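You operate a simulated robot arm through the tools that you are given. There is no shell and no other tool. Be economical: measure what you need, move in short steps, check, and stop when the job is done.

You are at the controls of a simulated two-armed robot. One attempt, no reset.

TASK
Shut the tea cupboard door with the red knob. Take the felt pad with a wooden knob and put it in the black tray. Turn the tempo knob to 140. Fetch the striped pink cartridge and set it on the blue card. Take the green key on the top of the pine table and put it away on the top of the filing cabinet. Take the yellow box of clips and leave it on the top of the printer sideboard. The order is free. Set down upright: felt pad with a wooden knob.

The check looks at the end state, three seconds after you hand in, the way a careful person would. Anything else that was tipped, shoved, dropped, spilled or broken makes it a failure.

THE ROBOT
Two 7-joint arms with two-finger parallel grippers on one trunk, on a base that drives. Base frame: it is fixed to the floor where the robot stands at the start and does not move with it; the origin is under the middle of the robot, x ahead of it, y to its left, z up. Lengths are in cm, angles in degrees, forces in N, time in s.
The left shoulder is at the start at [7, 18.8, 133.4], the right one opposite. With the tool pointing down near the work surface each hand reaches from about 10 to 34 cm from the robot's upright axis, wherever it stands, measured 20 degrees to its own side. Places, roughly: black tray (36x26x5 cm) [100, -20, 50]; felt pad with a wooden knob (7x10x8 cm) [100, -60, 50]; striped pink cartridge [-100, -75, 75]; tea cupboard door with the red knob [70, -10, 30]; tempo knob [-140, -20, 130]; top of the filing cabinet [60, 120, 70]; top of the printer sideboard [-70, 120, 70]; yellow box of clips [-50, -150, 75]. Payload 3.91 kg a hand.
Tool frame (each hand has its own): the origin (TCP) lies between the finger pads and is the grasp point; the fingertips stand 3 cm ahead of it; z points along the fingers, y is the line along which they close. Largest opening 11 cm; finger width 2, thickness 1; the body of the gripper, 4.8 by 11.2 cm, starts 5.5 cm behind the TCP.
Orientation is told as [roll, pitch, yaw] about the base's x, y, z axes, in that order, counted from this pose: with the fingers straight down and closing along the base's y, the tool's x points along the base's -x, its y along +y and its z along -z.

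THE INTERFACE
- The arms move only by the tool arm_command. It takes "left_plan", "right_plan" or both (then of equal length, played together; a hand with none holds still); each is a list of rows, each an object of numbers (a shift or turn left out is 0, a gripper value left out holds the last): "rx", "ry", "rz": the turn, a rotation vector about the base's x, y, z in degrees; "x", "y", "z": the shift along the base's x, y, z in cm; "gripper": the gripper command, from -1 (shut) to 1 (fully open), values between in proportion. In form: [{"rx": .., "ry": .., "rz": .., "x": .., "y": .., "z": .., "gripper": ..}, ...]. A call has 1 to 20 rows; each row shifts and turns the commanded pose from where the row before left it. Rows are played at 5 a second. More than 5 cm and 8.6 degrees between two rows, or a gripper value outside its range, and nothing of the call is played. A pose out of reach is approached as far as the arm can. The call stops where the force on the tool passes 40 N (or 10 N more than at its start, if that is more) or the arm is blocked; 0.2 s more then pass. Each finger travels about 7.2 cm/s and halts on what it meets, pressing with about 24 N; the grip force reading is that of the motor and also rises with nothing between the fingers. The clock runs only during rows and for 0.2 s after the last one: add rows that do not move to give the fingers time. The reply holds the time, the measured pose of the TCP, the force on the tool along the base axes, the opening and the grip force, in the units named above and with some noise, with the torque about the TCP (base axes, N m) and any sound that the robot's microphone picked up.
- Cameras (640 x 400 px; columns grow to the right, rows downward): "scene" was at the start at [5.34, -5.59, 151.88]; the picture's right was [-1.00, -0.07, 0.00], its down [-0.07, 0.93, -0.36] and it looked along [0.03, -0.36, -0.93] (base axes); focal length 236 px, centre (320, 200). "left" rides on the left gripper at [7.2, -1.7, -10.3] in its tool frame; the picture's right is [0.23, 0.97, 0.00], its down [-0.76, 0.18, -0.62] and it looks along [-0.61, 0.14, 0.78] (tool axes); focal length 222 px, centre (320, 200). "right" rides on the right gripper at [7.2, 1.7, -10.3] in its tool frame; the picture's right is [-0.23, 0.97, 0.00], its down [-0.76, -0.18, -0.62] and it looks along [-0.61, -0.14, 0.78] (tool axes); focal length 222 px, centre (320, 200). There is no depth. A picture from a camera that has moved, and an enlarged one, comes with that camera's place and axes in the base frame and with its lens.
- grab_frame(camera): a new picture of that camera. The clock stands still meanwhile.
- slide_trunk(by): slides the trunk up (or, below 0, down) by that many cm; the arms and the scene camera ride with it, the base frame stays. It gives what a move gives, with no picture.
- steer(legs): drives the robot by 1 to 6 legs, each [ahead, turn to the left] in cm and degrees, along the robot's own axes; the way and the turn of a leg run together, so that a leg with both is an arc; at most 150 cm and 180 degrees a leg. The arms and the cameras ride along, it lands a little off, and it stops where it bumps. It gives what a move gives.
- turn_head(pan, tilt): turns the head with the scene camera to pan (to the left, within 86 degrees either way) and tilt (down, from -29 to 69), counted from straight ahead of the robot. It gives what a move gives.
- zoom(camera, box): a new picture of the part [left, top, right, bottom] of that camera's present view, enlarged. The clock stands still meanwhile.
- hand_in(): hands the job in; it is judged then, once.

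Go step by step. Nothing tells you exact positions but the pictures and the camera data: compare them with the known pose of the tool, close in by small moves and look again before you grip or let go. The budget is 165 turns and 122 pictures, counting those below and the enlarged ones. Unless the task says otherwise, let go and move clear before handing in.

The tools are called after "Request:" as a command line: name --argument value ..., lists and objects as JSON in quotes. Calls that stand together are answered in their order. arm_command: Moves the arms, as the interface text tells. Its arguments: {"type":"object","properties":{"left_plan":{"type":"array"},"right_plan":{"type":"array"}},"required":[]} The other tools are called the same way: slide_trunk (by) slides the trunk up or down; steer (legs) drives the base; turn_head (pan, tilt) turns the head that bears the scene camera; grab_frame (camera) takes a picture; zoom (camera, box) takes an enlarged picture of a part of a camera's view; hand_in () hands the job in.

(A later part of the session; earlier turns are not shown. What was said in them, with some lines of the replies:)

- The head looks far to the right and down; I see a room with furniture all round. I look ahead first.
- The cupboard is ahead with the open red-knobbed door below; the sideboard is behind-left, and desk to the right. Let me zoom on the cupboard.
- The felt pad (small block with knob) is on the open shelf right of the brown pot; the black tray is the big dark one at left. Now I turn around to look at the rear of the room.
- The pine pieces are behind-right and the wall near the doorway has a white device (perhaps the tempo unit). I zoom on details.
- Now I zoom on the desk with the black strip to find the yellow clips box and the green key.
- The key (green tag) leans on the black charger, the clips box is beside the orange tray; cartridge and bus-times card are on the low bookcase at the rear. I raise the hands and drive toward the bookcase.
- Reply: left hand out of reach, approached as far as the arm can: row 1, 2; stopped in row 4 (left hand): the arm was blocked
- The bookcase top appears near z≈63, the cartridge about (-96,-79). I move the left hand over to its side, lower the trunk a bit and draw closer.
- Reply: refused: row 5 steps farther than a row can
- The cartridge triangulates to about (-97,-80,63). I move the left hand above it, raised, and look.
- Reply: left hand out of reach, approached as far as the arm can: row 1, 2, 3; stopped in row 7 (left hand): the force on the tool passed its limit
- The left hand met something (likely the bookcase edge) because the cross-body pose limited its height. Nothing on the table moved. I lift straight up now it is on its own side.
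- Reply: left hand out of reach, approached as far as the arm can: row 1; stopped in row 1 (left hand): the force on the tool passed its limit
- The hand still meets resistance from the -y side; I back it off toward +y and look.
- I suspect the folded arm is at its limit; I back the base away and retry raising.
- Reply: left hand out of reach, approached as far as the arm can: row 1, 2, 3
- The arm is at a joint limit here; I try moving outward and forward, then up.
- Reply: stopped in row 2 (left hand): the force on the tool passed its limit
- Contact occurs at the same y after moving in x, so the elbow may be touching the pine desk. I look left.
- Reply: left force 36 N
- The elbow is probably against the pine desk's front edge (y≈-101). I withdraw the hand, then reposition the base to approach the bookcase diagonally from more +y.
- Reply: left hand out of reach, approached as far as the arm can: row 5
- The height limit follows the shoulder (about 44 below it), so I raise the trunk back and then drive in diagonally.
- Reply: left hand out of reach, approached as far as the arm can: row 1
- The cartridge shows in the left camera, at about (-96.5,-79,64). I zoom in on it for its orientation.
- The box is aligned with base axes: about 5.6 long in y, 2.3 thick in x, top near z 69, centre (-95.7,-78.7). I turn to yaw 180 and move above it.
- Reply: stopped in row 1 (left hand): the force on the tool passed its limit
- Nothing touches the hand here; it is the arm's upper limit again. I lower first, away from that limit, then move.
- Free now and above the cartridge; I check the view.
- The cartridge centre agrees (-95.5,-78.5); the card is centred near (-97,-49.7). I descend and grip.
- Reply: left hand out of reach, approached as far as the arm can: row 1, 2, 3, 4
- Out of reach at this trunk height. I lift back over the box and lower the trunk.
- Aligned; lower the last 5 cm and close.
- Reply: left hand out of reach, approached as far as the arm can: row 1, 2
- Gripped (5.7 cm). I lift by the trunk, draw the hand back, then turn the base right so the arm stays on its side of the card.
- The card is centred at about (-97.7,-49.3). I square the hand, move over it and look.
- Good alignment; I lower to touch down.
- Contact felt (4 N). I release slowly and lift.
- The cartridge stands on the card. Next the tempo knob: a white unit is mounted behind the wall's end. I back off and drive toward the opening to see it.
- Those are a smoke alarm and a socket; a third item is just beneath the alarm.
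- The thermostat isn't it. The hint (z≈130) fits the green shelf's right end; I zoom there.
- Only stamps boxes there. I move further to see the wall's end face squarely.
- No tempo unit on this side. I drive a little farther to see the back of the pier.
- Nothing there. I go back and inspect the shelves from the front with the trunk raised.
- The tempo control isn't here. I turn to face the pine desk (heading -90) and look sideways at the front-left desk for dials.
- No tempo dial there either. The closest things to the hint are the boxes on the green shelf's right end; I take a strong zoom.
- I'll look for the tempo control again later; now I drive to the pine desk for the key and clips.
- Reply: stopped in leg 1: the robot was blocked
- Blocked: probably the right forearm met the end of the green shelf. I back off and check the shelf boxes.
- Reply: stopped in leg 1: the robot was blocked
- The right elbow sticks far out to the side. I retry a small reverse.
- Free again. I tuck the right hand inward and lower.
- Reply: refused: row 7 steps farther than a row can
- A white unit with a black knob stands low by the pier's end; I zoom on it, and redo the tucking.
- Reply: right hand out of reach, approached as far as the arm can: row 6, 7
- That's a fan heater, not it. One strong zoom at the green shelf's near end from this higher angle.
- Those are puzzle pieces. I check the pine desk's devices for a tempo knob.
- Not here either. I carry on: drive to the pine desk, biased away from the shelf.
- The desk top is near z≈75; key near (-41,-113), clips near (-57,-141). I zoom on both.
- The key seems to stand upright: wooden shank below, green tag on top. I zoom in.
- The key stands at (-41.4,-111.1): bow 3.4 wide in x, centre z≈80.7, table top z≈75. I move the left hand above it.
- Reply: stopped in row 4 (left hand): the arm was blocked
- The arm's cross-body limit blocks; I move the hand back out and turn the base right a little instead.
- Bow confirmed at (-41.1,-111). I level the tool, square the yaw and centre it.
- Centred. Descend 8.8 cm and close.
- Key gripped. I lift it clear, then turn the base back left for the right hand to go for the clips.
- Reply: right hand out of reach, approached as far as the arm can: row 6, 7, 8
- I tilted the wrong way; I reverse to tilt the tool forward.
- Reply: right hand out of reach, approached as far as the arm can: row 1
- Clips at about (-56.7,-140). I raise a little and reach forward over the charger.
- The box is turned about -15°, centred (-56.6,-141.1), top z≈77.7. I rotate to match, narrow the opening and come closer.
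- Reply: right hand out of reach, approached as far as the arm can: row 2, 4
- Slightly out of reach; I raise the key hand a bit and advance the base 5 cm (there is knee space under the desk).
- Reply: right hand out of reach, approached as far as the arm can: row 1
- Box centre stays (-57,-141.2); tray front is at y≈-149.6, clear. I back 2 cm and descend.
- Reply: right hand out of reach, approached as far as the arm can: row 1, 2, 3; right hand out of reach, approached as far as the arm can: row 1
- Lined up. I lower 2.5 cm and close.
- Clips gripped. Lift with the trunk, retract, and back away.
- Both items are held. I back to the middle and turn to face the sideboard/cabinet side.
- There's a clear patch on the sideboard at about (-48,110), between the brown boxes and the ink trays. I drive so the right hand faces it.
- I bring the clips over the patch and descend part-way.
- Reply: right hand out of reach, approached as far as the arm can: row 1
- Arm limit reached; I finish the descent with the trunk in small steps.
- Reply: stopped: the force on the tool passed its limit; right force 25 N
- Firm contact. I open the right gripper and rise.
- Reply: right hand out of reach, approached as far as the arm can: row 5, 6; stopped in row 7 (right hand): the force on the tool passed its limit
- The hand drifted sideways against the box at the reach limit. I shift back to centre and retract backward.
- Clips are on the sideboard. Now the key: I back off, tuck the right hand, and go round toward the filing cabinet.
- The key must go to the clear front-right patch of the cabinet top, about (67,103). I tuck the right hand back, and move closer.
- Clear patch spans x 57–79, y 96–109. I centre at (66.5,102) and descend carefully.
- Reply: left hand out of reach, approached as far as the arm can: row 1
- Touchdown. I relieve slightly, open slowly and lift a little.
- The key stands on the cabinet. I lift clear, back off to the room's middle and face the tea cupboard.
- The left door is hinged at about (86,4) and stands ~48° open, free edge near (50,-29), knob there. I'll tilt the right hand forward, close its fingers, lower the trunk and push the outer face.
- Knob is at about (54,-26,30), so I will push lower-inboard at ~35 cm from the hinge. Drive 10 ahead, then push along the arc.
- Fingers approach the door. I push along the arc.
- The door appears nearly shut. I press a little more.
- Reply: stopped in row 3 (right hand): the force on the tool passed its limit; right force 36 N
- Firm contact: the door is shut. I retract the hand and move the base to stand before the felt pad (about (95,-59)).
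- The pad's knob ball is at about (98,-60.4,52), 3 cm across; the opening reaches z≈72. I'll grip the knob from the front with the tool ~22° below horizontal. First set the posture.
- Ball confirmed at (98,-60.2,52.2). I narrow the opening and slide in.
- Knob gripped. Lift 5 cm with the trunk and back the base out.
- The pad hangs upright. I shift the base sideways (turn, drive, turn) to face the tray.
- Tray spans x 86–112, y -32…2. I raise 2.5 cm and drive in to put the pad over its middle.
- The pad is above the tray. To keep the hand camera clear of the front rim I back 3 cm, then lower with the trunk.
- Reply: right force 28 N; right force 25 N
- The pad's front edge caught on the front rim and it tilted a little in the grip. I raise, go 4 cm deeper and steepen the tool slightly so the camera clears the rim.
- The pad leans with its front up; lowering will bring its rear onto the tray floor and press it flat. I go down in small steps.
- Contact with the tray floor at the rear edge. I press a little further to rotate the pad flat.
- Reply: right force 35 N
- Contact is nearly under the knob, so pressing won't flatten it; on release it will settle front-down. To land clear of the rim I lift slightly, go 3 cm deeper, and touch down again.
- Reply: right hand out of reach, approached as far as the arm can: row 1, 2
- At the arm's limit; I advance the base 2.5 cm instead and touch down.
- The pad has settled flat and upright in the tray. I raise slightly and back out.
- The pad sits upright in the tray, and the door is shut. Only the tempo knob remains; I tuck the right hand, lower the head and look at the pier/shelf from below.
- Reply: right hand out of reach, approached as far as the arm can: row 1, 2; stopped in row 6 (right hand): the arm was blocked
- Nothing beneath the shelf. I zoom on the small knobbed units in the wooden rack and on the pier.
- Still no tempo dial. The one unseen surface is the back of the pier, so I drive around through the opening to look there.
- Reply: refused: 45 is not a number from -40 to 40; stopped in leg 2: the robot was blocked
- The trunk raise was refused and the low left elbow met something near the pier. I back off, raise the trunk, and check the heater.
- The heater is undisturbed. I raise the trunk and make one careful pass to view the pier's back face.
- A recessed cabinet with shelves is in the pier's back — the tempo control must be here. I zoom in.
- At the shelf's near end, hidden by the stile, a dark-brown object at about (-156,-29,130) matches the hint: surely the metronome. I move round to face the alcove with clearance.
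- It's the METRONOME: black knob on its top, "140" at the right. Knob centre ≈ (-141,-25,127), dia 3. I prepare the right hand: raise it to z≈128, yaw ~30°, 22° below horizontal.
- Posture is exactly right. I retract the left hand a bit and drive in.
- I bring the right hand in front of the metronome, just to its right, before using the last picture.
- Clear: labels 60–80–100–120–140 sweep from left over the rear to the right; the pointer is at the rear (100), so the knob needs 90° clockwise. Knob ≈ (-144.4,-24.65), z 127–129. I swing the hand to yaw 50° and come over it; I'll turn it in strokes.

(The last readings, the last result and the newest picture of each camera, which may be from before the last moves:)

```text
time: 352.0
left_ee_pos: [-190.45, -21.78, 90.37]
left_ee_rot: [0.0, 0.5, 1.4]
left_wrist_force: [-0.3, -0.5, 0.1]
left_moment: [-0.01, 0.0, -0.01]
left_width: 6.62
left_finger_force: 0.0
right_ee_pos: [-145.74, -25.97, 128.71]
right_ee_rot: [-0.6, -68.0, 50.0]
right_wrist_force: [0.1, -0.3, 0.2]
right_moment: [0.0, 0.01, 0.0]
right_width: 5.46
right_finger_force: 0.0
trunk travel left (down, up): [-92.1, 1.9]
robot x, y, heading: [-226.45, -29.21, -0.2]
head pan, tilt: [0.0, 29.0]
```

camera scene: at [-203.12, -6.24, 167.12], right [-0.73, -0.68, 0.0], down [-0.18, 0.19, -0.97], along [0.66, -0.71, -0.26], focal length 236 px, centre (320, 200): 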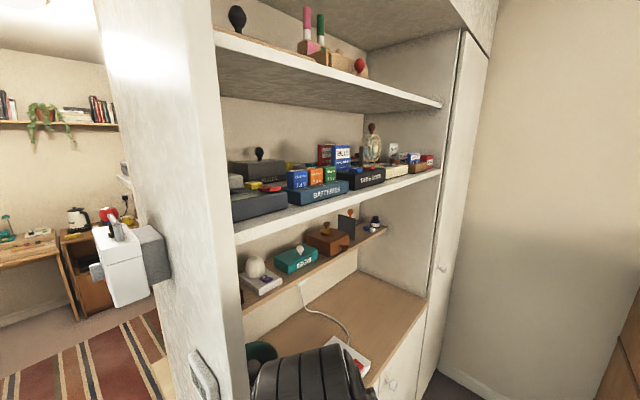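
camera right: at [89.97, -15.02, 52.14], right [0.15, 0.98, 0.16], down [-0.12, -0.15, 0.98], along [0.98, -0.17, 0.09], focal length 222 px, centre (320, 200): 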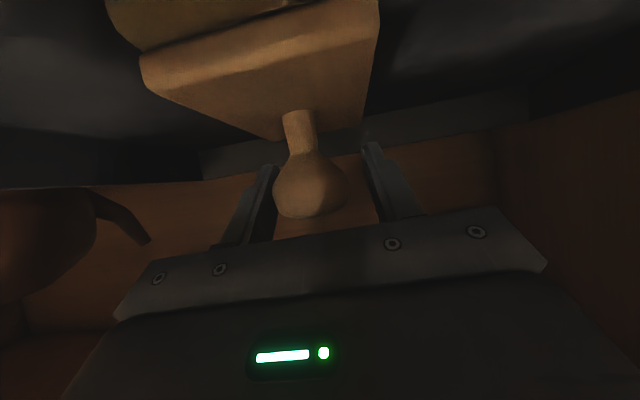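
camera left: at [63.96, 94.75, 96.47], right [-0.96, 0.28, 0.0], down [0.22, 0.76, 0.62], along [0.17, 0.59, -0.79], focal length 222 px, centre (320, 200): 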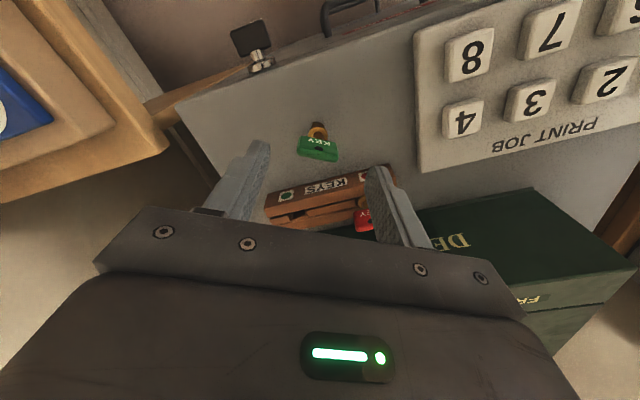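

Request:
arm_command --right_plan '[{"z": -0.3}, {}]'

Request:
arm_command --right_plan '[{"z": -0.3}, {}]'

Request:
arm_command --right_plan '[{"z": -0.3}, {}]'

```text
time: 352.6
left_ee_pos: [-190.47, -21.74, 90.47]
left_ee_rot: [0.1, 0.5, 1.5]
left_wrist_force: [0.1, 0.8, -0.5]
left_moment: [-0.04, 0.03, 0.02]
left_width: 6.59
left_finger_force: 0.1
right_ee_pos: [-145.61, -25.94, 128.59]
right_ee_rot: [-0.7, -68.1, 50.1]
right_wrist_force: [-0.1, -1.0, 4.0]
right_moment: [0.12, -0.02, -0.03]
right_width: 5.46
right_finger_force: 0.0
trunk travel left (down, up): [-92.1, 1.9]
robot x, y, heading: [-226.86, -29.06, 0.1]
head pan, tilt: [0.0, 29.0]
```

```text
time: 353.2
left_ee_pos: [-190.41, -21.85, 90.4]
left_ee_rot: [0.1, 0.4, 1.5]
left_wrist_force: [0.6, 0.1, -0.3]
left_moment: [-0.01, 0.0, 0.05]
left_width: 6.6
left_finger_force: 0.1
right_ee_pos: [-145.71, -25.84, 128.51]
right_ee_rot: [-0.8, -68.3, 50.3]
right_wrist_force: [3.3, -0.7, 14.0]
right_moment: [0.56, 0.05, -0.09]
right_width: 5.38
right_finger_force: 0.0
trunk travel left (down, up): [-92.1, 1.9]
robot x, y, heading: [-227.13, -29.31, -0.1]
head pan, tilt: [0.0, 29.0]
```

```text
time: 353.8
left_ee_pos: [-190.67, -21.83, 90.55]
left_ee_rot: [0.1, 0.3, 1.4]
left_wrist_force: [-0.1, 0.3, 0.2]
left_moment: [0.05, -0.04, -0.01]
left_width: 6.59
left_finger_force: 0.2
right_ee_pos: [-145.82, -25.79, 128.51]
right_ee_rot: [-1.2, -68.5, 50.5]
right_wrist_force: [10.1, 2.0, 31.1]
right_moment: [1.22, -0.01, -0.22]
right_width: 5.18
right_finger_force: 0.1
trunk travel left (down, up): [-92.1, 1.9]
robot x, y, heading: [-226.55, -29.28, 0.0]
head pan, tilt: [0.0, 29.0]
```

The left fingertip touched the metronome's top at z≈126.4, which refines the knob to about (-143.2,-24.6). I lift off, centre, and close gently.

Request:
arm_command --right_plan '[{"z": 1.1}, {"x": 1.3, "y": -0.1}, {}]'

Request:
arm_command --right_plan '[{"gripper": -0.2}, {"gripper": -0.35}, {"gripper": -0.5}, {"gripper": -0.7}, {}, {}]'

```text
time: 354.6
left_ee_pos: [-190.4, -21.68, 90.35]
left_ee_rot: [0.1, 0.6, 1.3]
left_wrist_force: [0.3, -0.4, 0.1]
left_moment: [0.0, 0.0, -0.03]
left_width: 6.63
left_finger_force: 0.0
right_ee_pos: [-144.18, -25.97, 128.7]
right_ee_rot: [-0.5, -67.8, 49.9]
right_wrist_force: [-0.4, -0.1, 0.0]
right_moment: [-0.02, 0.03, 0.01]
right_width: 5.51
right_finger_force: 0.0
trunk travel left (down, up): [-92.1, 1.9]
robot x, y, heading: [-226.62, -28.98, -0.2]
head pan, tilt: [0.0, 29.0]
```

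```text
time: 356.0
left_ee_pos: [-190.66, -21.44, 90.53]
left_ee_rot: [-0.3, 0.4, 1.5]
left_wrist_force: [0.1, -0.1, 0.1]
left_moment: [-0.02, -0.02, -0.02]
left_width: 6.6
left_finger_force: 0.0
right_ee_pos: [-144.76, -25.44, 129.09]
right_ee_rot: [-1.0, -67.6, 50.9]
right_wrist_force: [-19.4, 22.1, -12.5]
right_moment: [1.14, -0.48, 0.2]
right_width: 3.0
right_finger_force: 44.9
trunk travel left (down, up): [-92.1, 1.9]
robot x, y, heading: [-227.19, -29.33, -0.2]
head pan, tilt: [0.0, 29.0]
```

The knob is gripped (3.0 cm) but the hand is loaded sideways; I relax the commanded position toward the measured one.

Request:
arm_command --right_plan '[{"x": -0.5, "y": 0.5, "z": 0.3}, {}]'

```text
time: 356.6
left_ee_pos: [-190.44, -21.51, 90.34]
left_ee_rot: [-0.1, 0.5, 1.4]
left_wrist_force: [-0.1, 0.1, -0.1]
left_moment: [-0.02, 0.02, -0.02]
left_width: 6.56
left_finger_force: 0.0
right_ee_pos: [-144.83, -25.25, 129.1]
right_ee_rot: [-0.8, -67.6, 50.1]
right_wrist_force: [-10.5, 13.2, -14.2]
right_moment: [-0.62, 0.55, 0.1]
right_width: 3.02
right_finger_force: 44.7
trunk travel left (down, up): [-92.1, 1.9]
robot x, y, heading: [-227.12, -29.22, 0.1]
head pan, tilt: [0.0, 29.0]
```

Request:
arm_command --right_plan '[{"x": -0.35, "y": 0.4, "z": -0.4}, {}]'

```text
time: 357.2
left_ee_pos: [-190.35, -21.68, 90.41]
left_ee_rot: [0.0, 0.6, 1.4]
left_wrist_force: [0.3, 0.1, 0.1]
left_moment: [0.04, -0.02, 0.01]
left_width: 6.59
left_finger_force: 0.1
right_ee_pos: [-144.75, -25.33, 129.06]
right_ee_rot: [-0.8, -68.3, 49.9]
right_wrist_force: [7.1, 1.6, 4.0]
right_moment: [-1.03, 0.55, 0.01]
right_width: 3.04
right_finger_force: 44.7
trunk travel left (down, up): [-92.1, 1.9]
robot x, y, heading: [-226.85, -29.45, -0.1]
head pan, tilt: [0.0, 29.0]
```

Forces are now low. First stroke: rotate the hand −30° about the knob axis.

Request:
arm_command --right_plan '[{"rz": -7.5, "x": -0.152, "y": 0.145}, {"rz": -7.5, "x": -0.131, "y": 0.163}, {"rz": -7.5, "x": -0.108, "y": 0.179}, {"rz": -7.5, "x": -0.085, "y": 0.192}, {}, {}]'

```text
time: 358.1
left_ee_pos: [-190.24, -21.79, 90.25]
left_ee_rot: [0.1, 0.6, 1.4]
left_wrist_force: [-0.3, 0.1, -0.7]
left_moment: [0.01, 0.01, 0.01]
left_width: 6.56
left_finger_force: 0.1
right_ee_pos: [-144.98, -25.14, 129.1]
right_ee_rot: [0.1, -68.4, 24.7]
right_wrist_force: [11.7, -2.6, 0.2]
right_moment: [0.37, -0.03, -0.09]
right_width: 3.0
right_finger_force: 45.1
trunk travel left (down, up): [-92.1, 1.9]
robot x, y, heading: [-226.5, -29.13, 0.2]
head pan, tilt: [0.0, 29.0]
stopped in row 4 (right hand): the force on the tool passed its limit (the readings are from after the stop); the commanded pose is now the measured one
```

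About 24° done; the geometry now puts the knob axis at (-144.3,-24.8). I finish the stroke with the corrected radius.

Request:
arm_command --right_plan '[{"x": 0.1}, {"rz": -4, "x": -0.02, "y": 0.045}, {"rz": -4, "x": -0.02, "y": 0.045}, {}]'

```text
time: 359.1
left_ee_pos: [-190.27, -21.9, 90.43]
left_ee_rot: [0.2, 0.6, 1.3]
left_wrist_force: [0.5, -0.2, -0.2]
left_moment: [0.01, 0.02, 0.0]
left_width: 6.63
left_finger_force: 0.0
right_ee_pos: [-145.01, -25.02, 129.09]
right_ee_rot: [-0.1, -68.2, 17.1]
right_wrist_force: [6.0, -2.2, -4.3]
right_moment: [0.16, -0.82, -0.06]
right_width: 3.02
right_finger_force: 45.0
trunk travel left (down, up): [-92.1, 1.9]
robot x, y, heading: [-226.74, -29.16, -0.2]
head pan, tilt: [0.0, 29.0]
```

Stroke one turned 32°. I open, swing back +32°, and regrip.

Request:
arm_command --right_plan '[{"gripper": -0.3}, {"gripper": -0.1}, {"gripper": 0}, {}, {"rz": 8, "x": 0.036, "y": -0.096}, {"rz": 8, "x": 0.05, "y": -0.089}, {"rz": 8, "x": 0.061, "y": -0.081}, {"rz": 8, "x": 0.072, "y": -0.072}, {}]'

```text
time: 361.1
left_ee_pos: [-190.44, -21.72, 90.26]
left_ee_rot: [0.1, 0.5, 1.4]
left_wrist_force: [0.6, 0.4, 1.0]
left_moment: [0.0, -0.01, 0.01]
left_width: 6.61
left_finger_force: 0.0
right_ee_pos: [-145.19, -25.23, 129.31]
right_ee_rot: [-0.3, -68.5, 49.4]
right_wrist_force: [-0.3, -0.7, -0.4]
right_moment: [0.01, 0.01, -0.01]
right_width: 5.51
right_finger_force: 0.0
trunk travel left (down, up): [-92.1, 1.9]
robot x, y, heading: [-226.89, -29.02, -0.2]
head pan, tilt: [0.0, 29.0]
```

Request:
arm_command --right_plan '[{"x": 0.4, "y": -0.1, "z": -0.45}, {}, {"gripper": -0.3}, {"gripper": -0.5}, {}, {}]'

```text
time: 362.5
left_ee_pos: [-190.46, -21.77, 90.43]
left_ee_rot: [0.1, 0.5, 1.4]
left_wrist_force: [0.1, 0.9, -0.1]
left_moment: [0.0, 0.03, -0.03]
left_width: 6.6
left_finger_force: 0.1
right_ee_pos: [-144.7, -25.21, 128.87]
right_ee_rot: [-0.3, -68.6, 49.4]
right_wrist_force: [-2.5, 0.8, -0.3]
right_moment: [0.0, -0.04, 0.03]
right_width: 3.01
right_finger_force: 45.1
trunk travel left (down, up): [-92.1, 1.9]
robot x, y, heading: [-226.86, -29.19, -0.4]
head pan, tilt: [0.0, 29.0]
```

Clean grip. Second stroke −32°.

Request:
arm_command --right_plan '[{"rz": -8, "x": -0.072, "y": 0.072}, {"rz": -8, "x": -0.061, "y": 0.081}, {"rz": -8, "x": -0.05, "y": 0.089}, {"rz": -8, "x": -0.036, "y": 0.096}, {}, {}]'

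```text
time: 363.9
left_ee_pos: [-190.39, -21.7, 90.26]
left_ee_rot: [0.2, 0.5, 1.3]
left_wrist_force: [-0.4, 0.6, 0.3]
left_moment: [0.02, 0.0, -0.02]
left_width: 6.59
left_finger_force: 0.2
right_ee_pos: [-144.9, -24.92, 128.96]
right_ee_rot: [-0.3, -68.4, 17.1]
right_wrist_force: [3.3, -0.2, 5.3]
right_moment: [-0.09, 0.07, -0.04]
right_width: 3.01
right_finger_force: 44.6
trunk travel left (down, up): [-92.1, 1.9]
robot x, y, heading: [-226.59, -29.15, -0.6]
head pan, tilt: [0.0, 29.0]
```

Total ≈64°. Release, swing back, regrip for the last ≈26°.

Request:
arm_command --right_plan '[{"gripper": -0.3}, {"gripper": -0.1}, {"gripper": 0}, {}, {"rz": 8, "x": 0.036, "y": -0.096}, {"rz": 8, "x": 0.05, "y": -0.089}, {"rz": 8, "x": 0.061, "y": -0.081}, {"rz": 8, "x": 0.072, "y": -0.072}, {}]'

Request:
arm_command --right_plan '[{}, {"gripper": -0.3}, {"gripper": -0.5}, {}, {}]'

```text
time: 365.9
left_ee_pos: [-190.47, -21.73, 90.31]
left_ee_rot: [0.1, 0.5, 1.3]
left_wrist_force: [0.4, 0.4, 1.0]
left_moment: [0.02, 0.02, 0.0]
left_width: 6.57
left_finger_force: 0.2
right_ee_pos: [-144.7, -25.14, 128.87]
right_ee_rot: [-0.3, -68.5, 49.4]
right_wrist_force: [-0.3, -0.1, 0.3]
right_moment: [0.0, 0.0, -0.01]
right_width: 5.49
right_finger_force: 0.0
trunk travel left (down, up): [-92.1, 1.9]
robot x, y, heading: [-226.99, -29.02, -0.3]
head pan, tilt: [0.0, 29.0]
```

```text
time: 367.1
left_ee_pos: [-190.56, -21.76, 90.36]
left_ee_rot: [0.2, 0.5, 1.5]
left_wrist_force: [0.3, -0.8, -0.7]
left_moment: [0.01, -0.04, -0.02]
left_width: 6.61
left_finger_force: 0.0
right_ee_pos: [-144.73, -25.18, 128.67]
right_ee_rot: [-0.2, -68.6, 49.3]
right_wrist_force: [-1.6, 0.0, -1.2]
right_moment: [0.08, 0.02, 0.04]
right_width: 3.06
right_finger_force: 45.3
trunk travel left (down, up): [-92.1, 1.9]
robot x, y, heading: [-226.87, -28.79, -0.3]
head pan, tilt: [0.0, 29.0]
```

Request:
arm_command --right_plan '[{"rz": -8, "x": -0.072, "y": 0.072}, {"rz": -8, "x": -0.061, "y": 0.081}, {"rz": -8, "x": -0.05, "y": 0.089}, {"rz": -4.5, "x": -0.02, "y": 0.05}, {}, {}]'

```text
time: 368.5
left_ee_pos: [-190.52, -21.75, 90.5]
left_ee_rot: [0.1, 0.5, 1.4]
left_wrist_force: [-0.6, -0.1, 1.1]
left_moment: [-0.01, -0.01, 0.01]
left_width: 6.61
left_finger_force: 0.0
right_ee_pos: [-144.84, -24.92, 128.86]
right_ee_rot: [-0.3, -68.5, 20.8]
right_wrist_force: [2.9, 1.5, 3.2]
right_moment: [0.04, -0.08, 0.66]
right_width: 3.07
right_finger_force: 45.0
trunk travel left (down, up): [-92.1, 1.9]
robot x, y, heading: [-226.93, -28.86, -0.1]
head pan, tilt: [0.0, 29.0]
```

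A counter-torque of 0.66 N m appeared at ≈92°: the knob reached its end stop at 140. I release, withdraw straight back and back the base away.

Request:
arm_command --right_plan '[{"rz": 1}, {"gripper": -0.3}, {"gripper": -0.1}, {"gripper": 0.1}, {}, {"z": 1.5}, {"x": -2.5, "y": -1, "z": 0.5}, {"x": -4, "y": -1.5}, {"x": -4, "y": -1.5}, {"x": -4, "y": -1.5}, {}]'

Request:
steer --legs '[[-35, 0]]'

```text
time: 370.9
left_ee_pos: [-190.36, -21.69, 90.35]
left_ee_rot: [0.1, 0.5, 1.5]
left_wrist_force: [0.2, 1.0, 0.1]
left_moment: [-0.01, -0.01, 0.01]
left_width: 6.58
left_finger_force: 0.1
right_ee_pos: [-159.44, -30.49, 130.75]
right_ee_rot: [-0.2, -68.3, 21.8]
right_wrist_force: [0.3, -0.7, -0.3]
right_moment: [-0.01, -0.01, 0.01]
right_width: 6.05
right_finger_force: 0.1
trunk travel left (down, up): [-92.1, 1.9]
robot x, y, heading: [-226.67, -29.08, -0.4]
head pan, tilt: [0.0, 29.0]
```

```text
time: 373.1
left_ee_pos: [-224.2, -21.69, 90.34]
left_ee_rot: [0.1, 0.5, 1.3]
left_wrist_force: [0.4, -0.8, -0.2]
left_moment: [0.03, -0.01, 0.02]
left_width: 6.6
left_finger_force: 0.0
right_ee_pos: [-193.31, -30.42, 130.61]
right_ee_rot: [-0.2, -68.4, 21.6]
right_wrist_force: [0.4, -0.4, 0.5]
right_moment: [0.0, -0.05, 0.0]
right_width: 6.05
right_finger_force: 0.0
trunk travel left (down, up): [-92.1, 1.9]
robot x, y, heading: [-260.81, -28.87, 0.0]
head pan, tilt: [0.0, 29.0]
```

All six jobs are carried out and both hands are clear, so I hand in.

Request:
hand_in

```text
The job is handed in.
```

I finished all six jobs and handed in. The tempo setting is the one I couldn't check by sight, because I had used up my pictures.

- **Tea cupboard door:** shut; I pushed until it stopped firmly, and later pictures show it closed.
- **Felt pad:** upright in the black tray. Its front edge caught on the rim on the first try and it tilted in the grip, but it settled flat when I let go.
- **Tempo knob:** turned about 93° clockwise from 100, until it hit an end stop. I take that stop to be 140, the last mark on the dial.
- **Striped pink cartridge:** standing on the blue card.
- **Green key:** standing upright on the filing cabinet, in the clear space in front of the key rack.
- **Yellow box of clips:** on the printer sideboard. A finger nudged it a little as I let go.

The robot was stopped twice by contact: once probably by an arm against the green shelf, once by something near the wall's end. In the pictures I took afterwards, the shelf boxes and the heater looked undisturbed.
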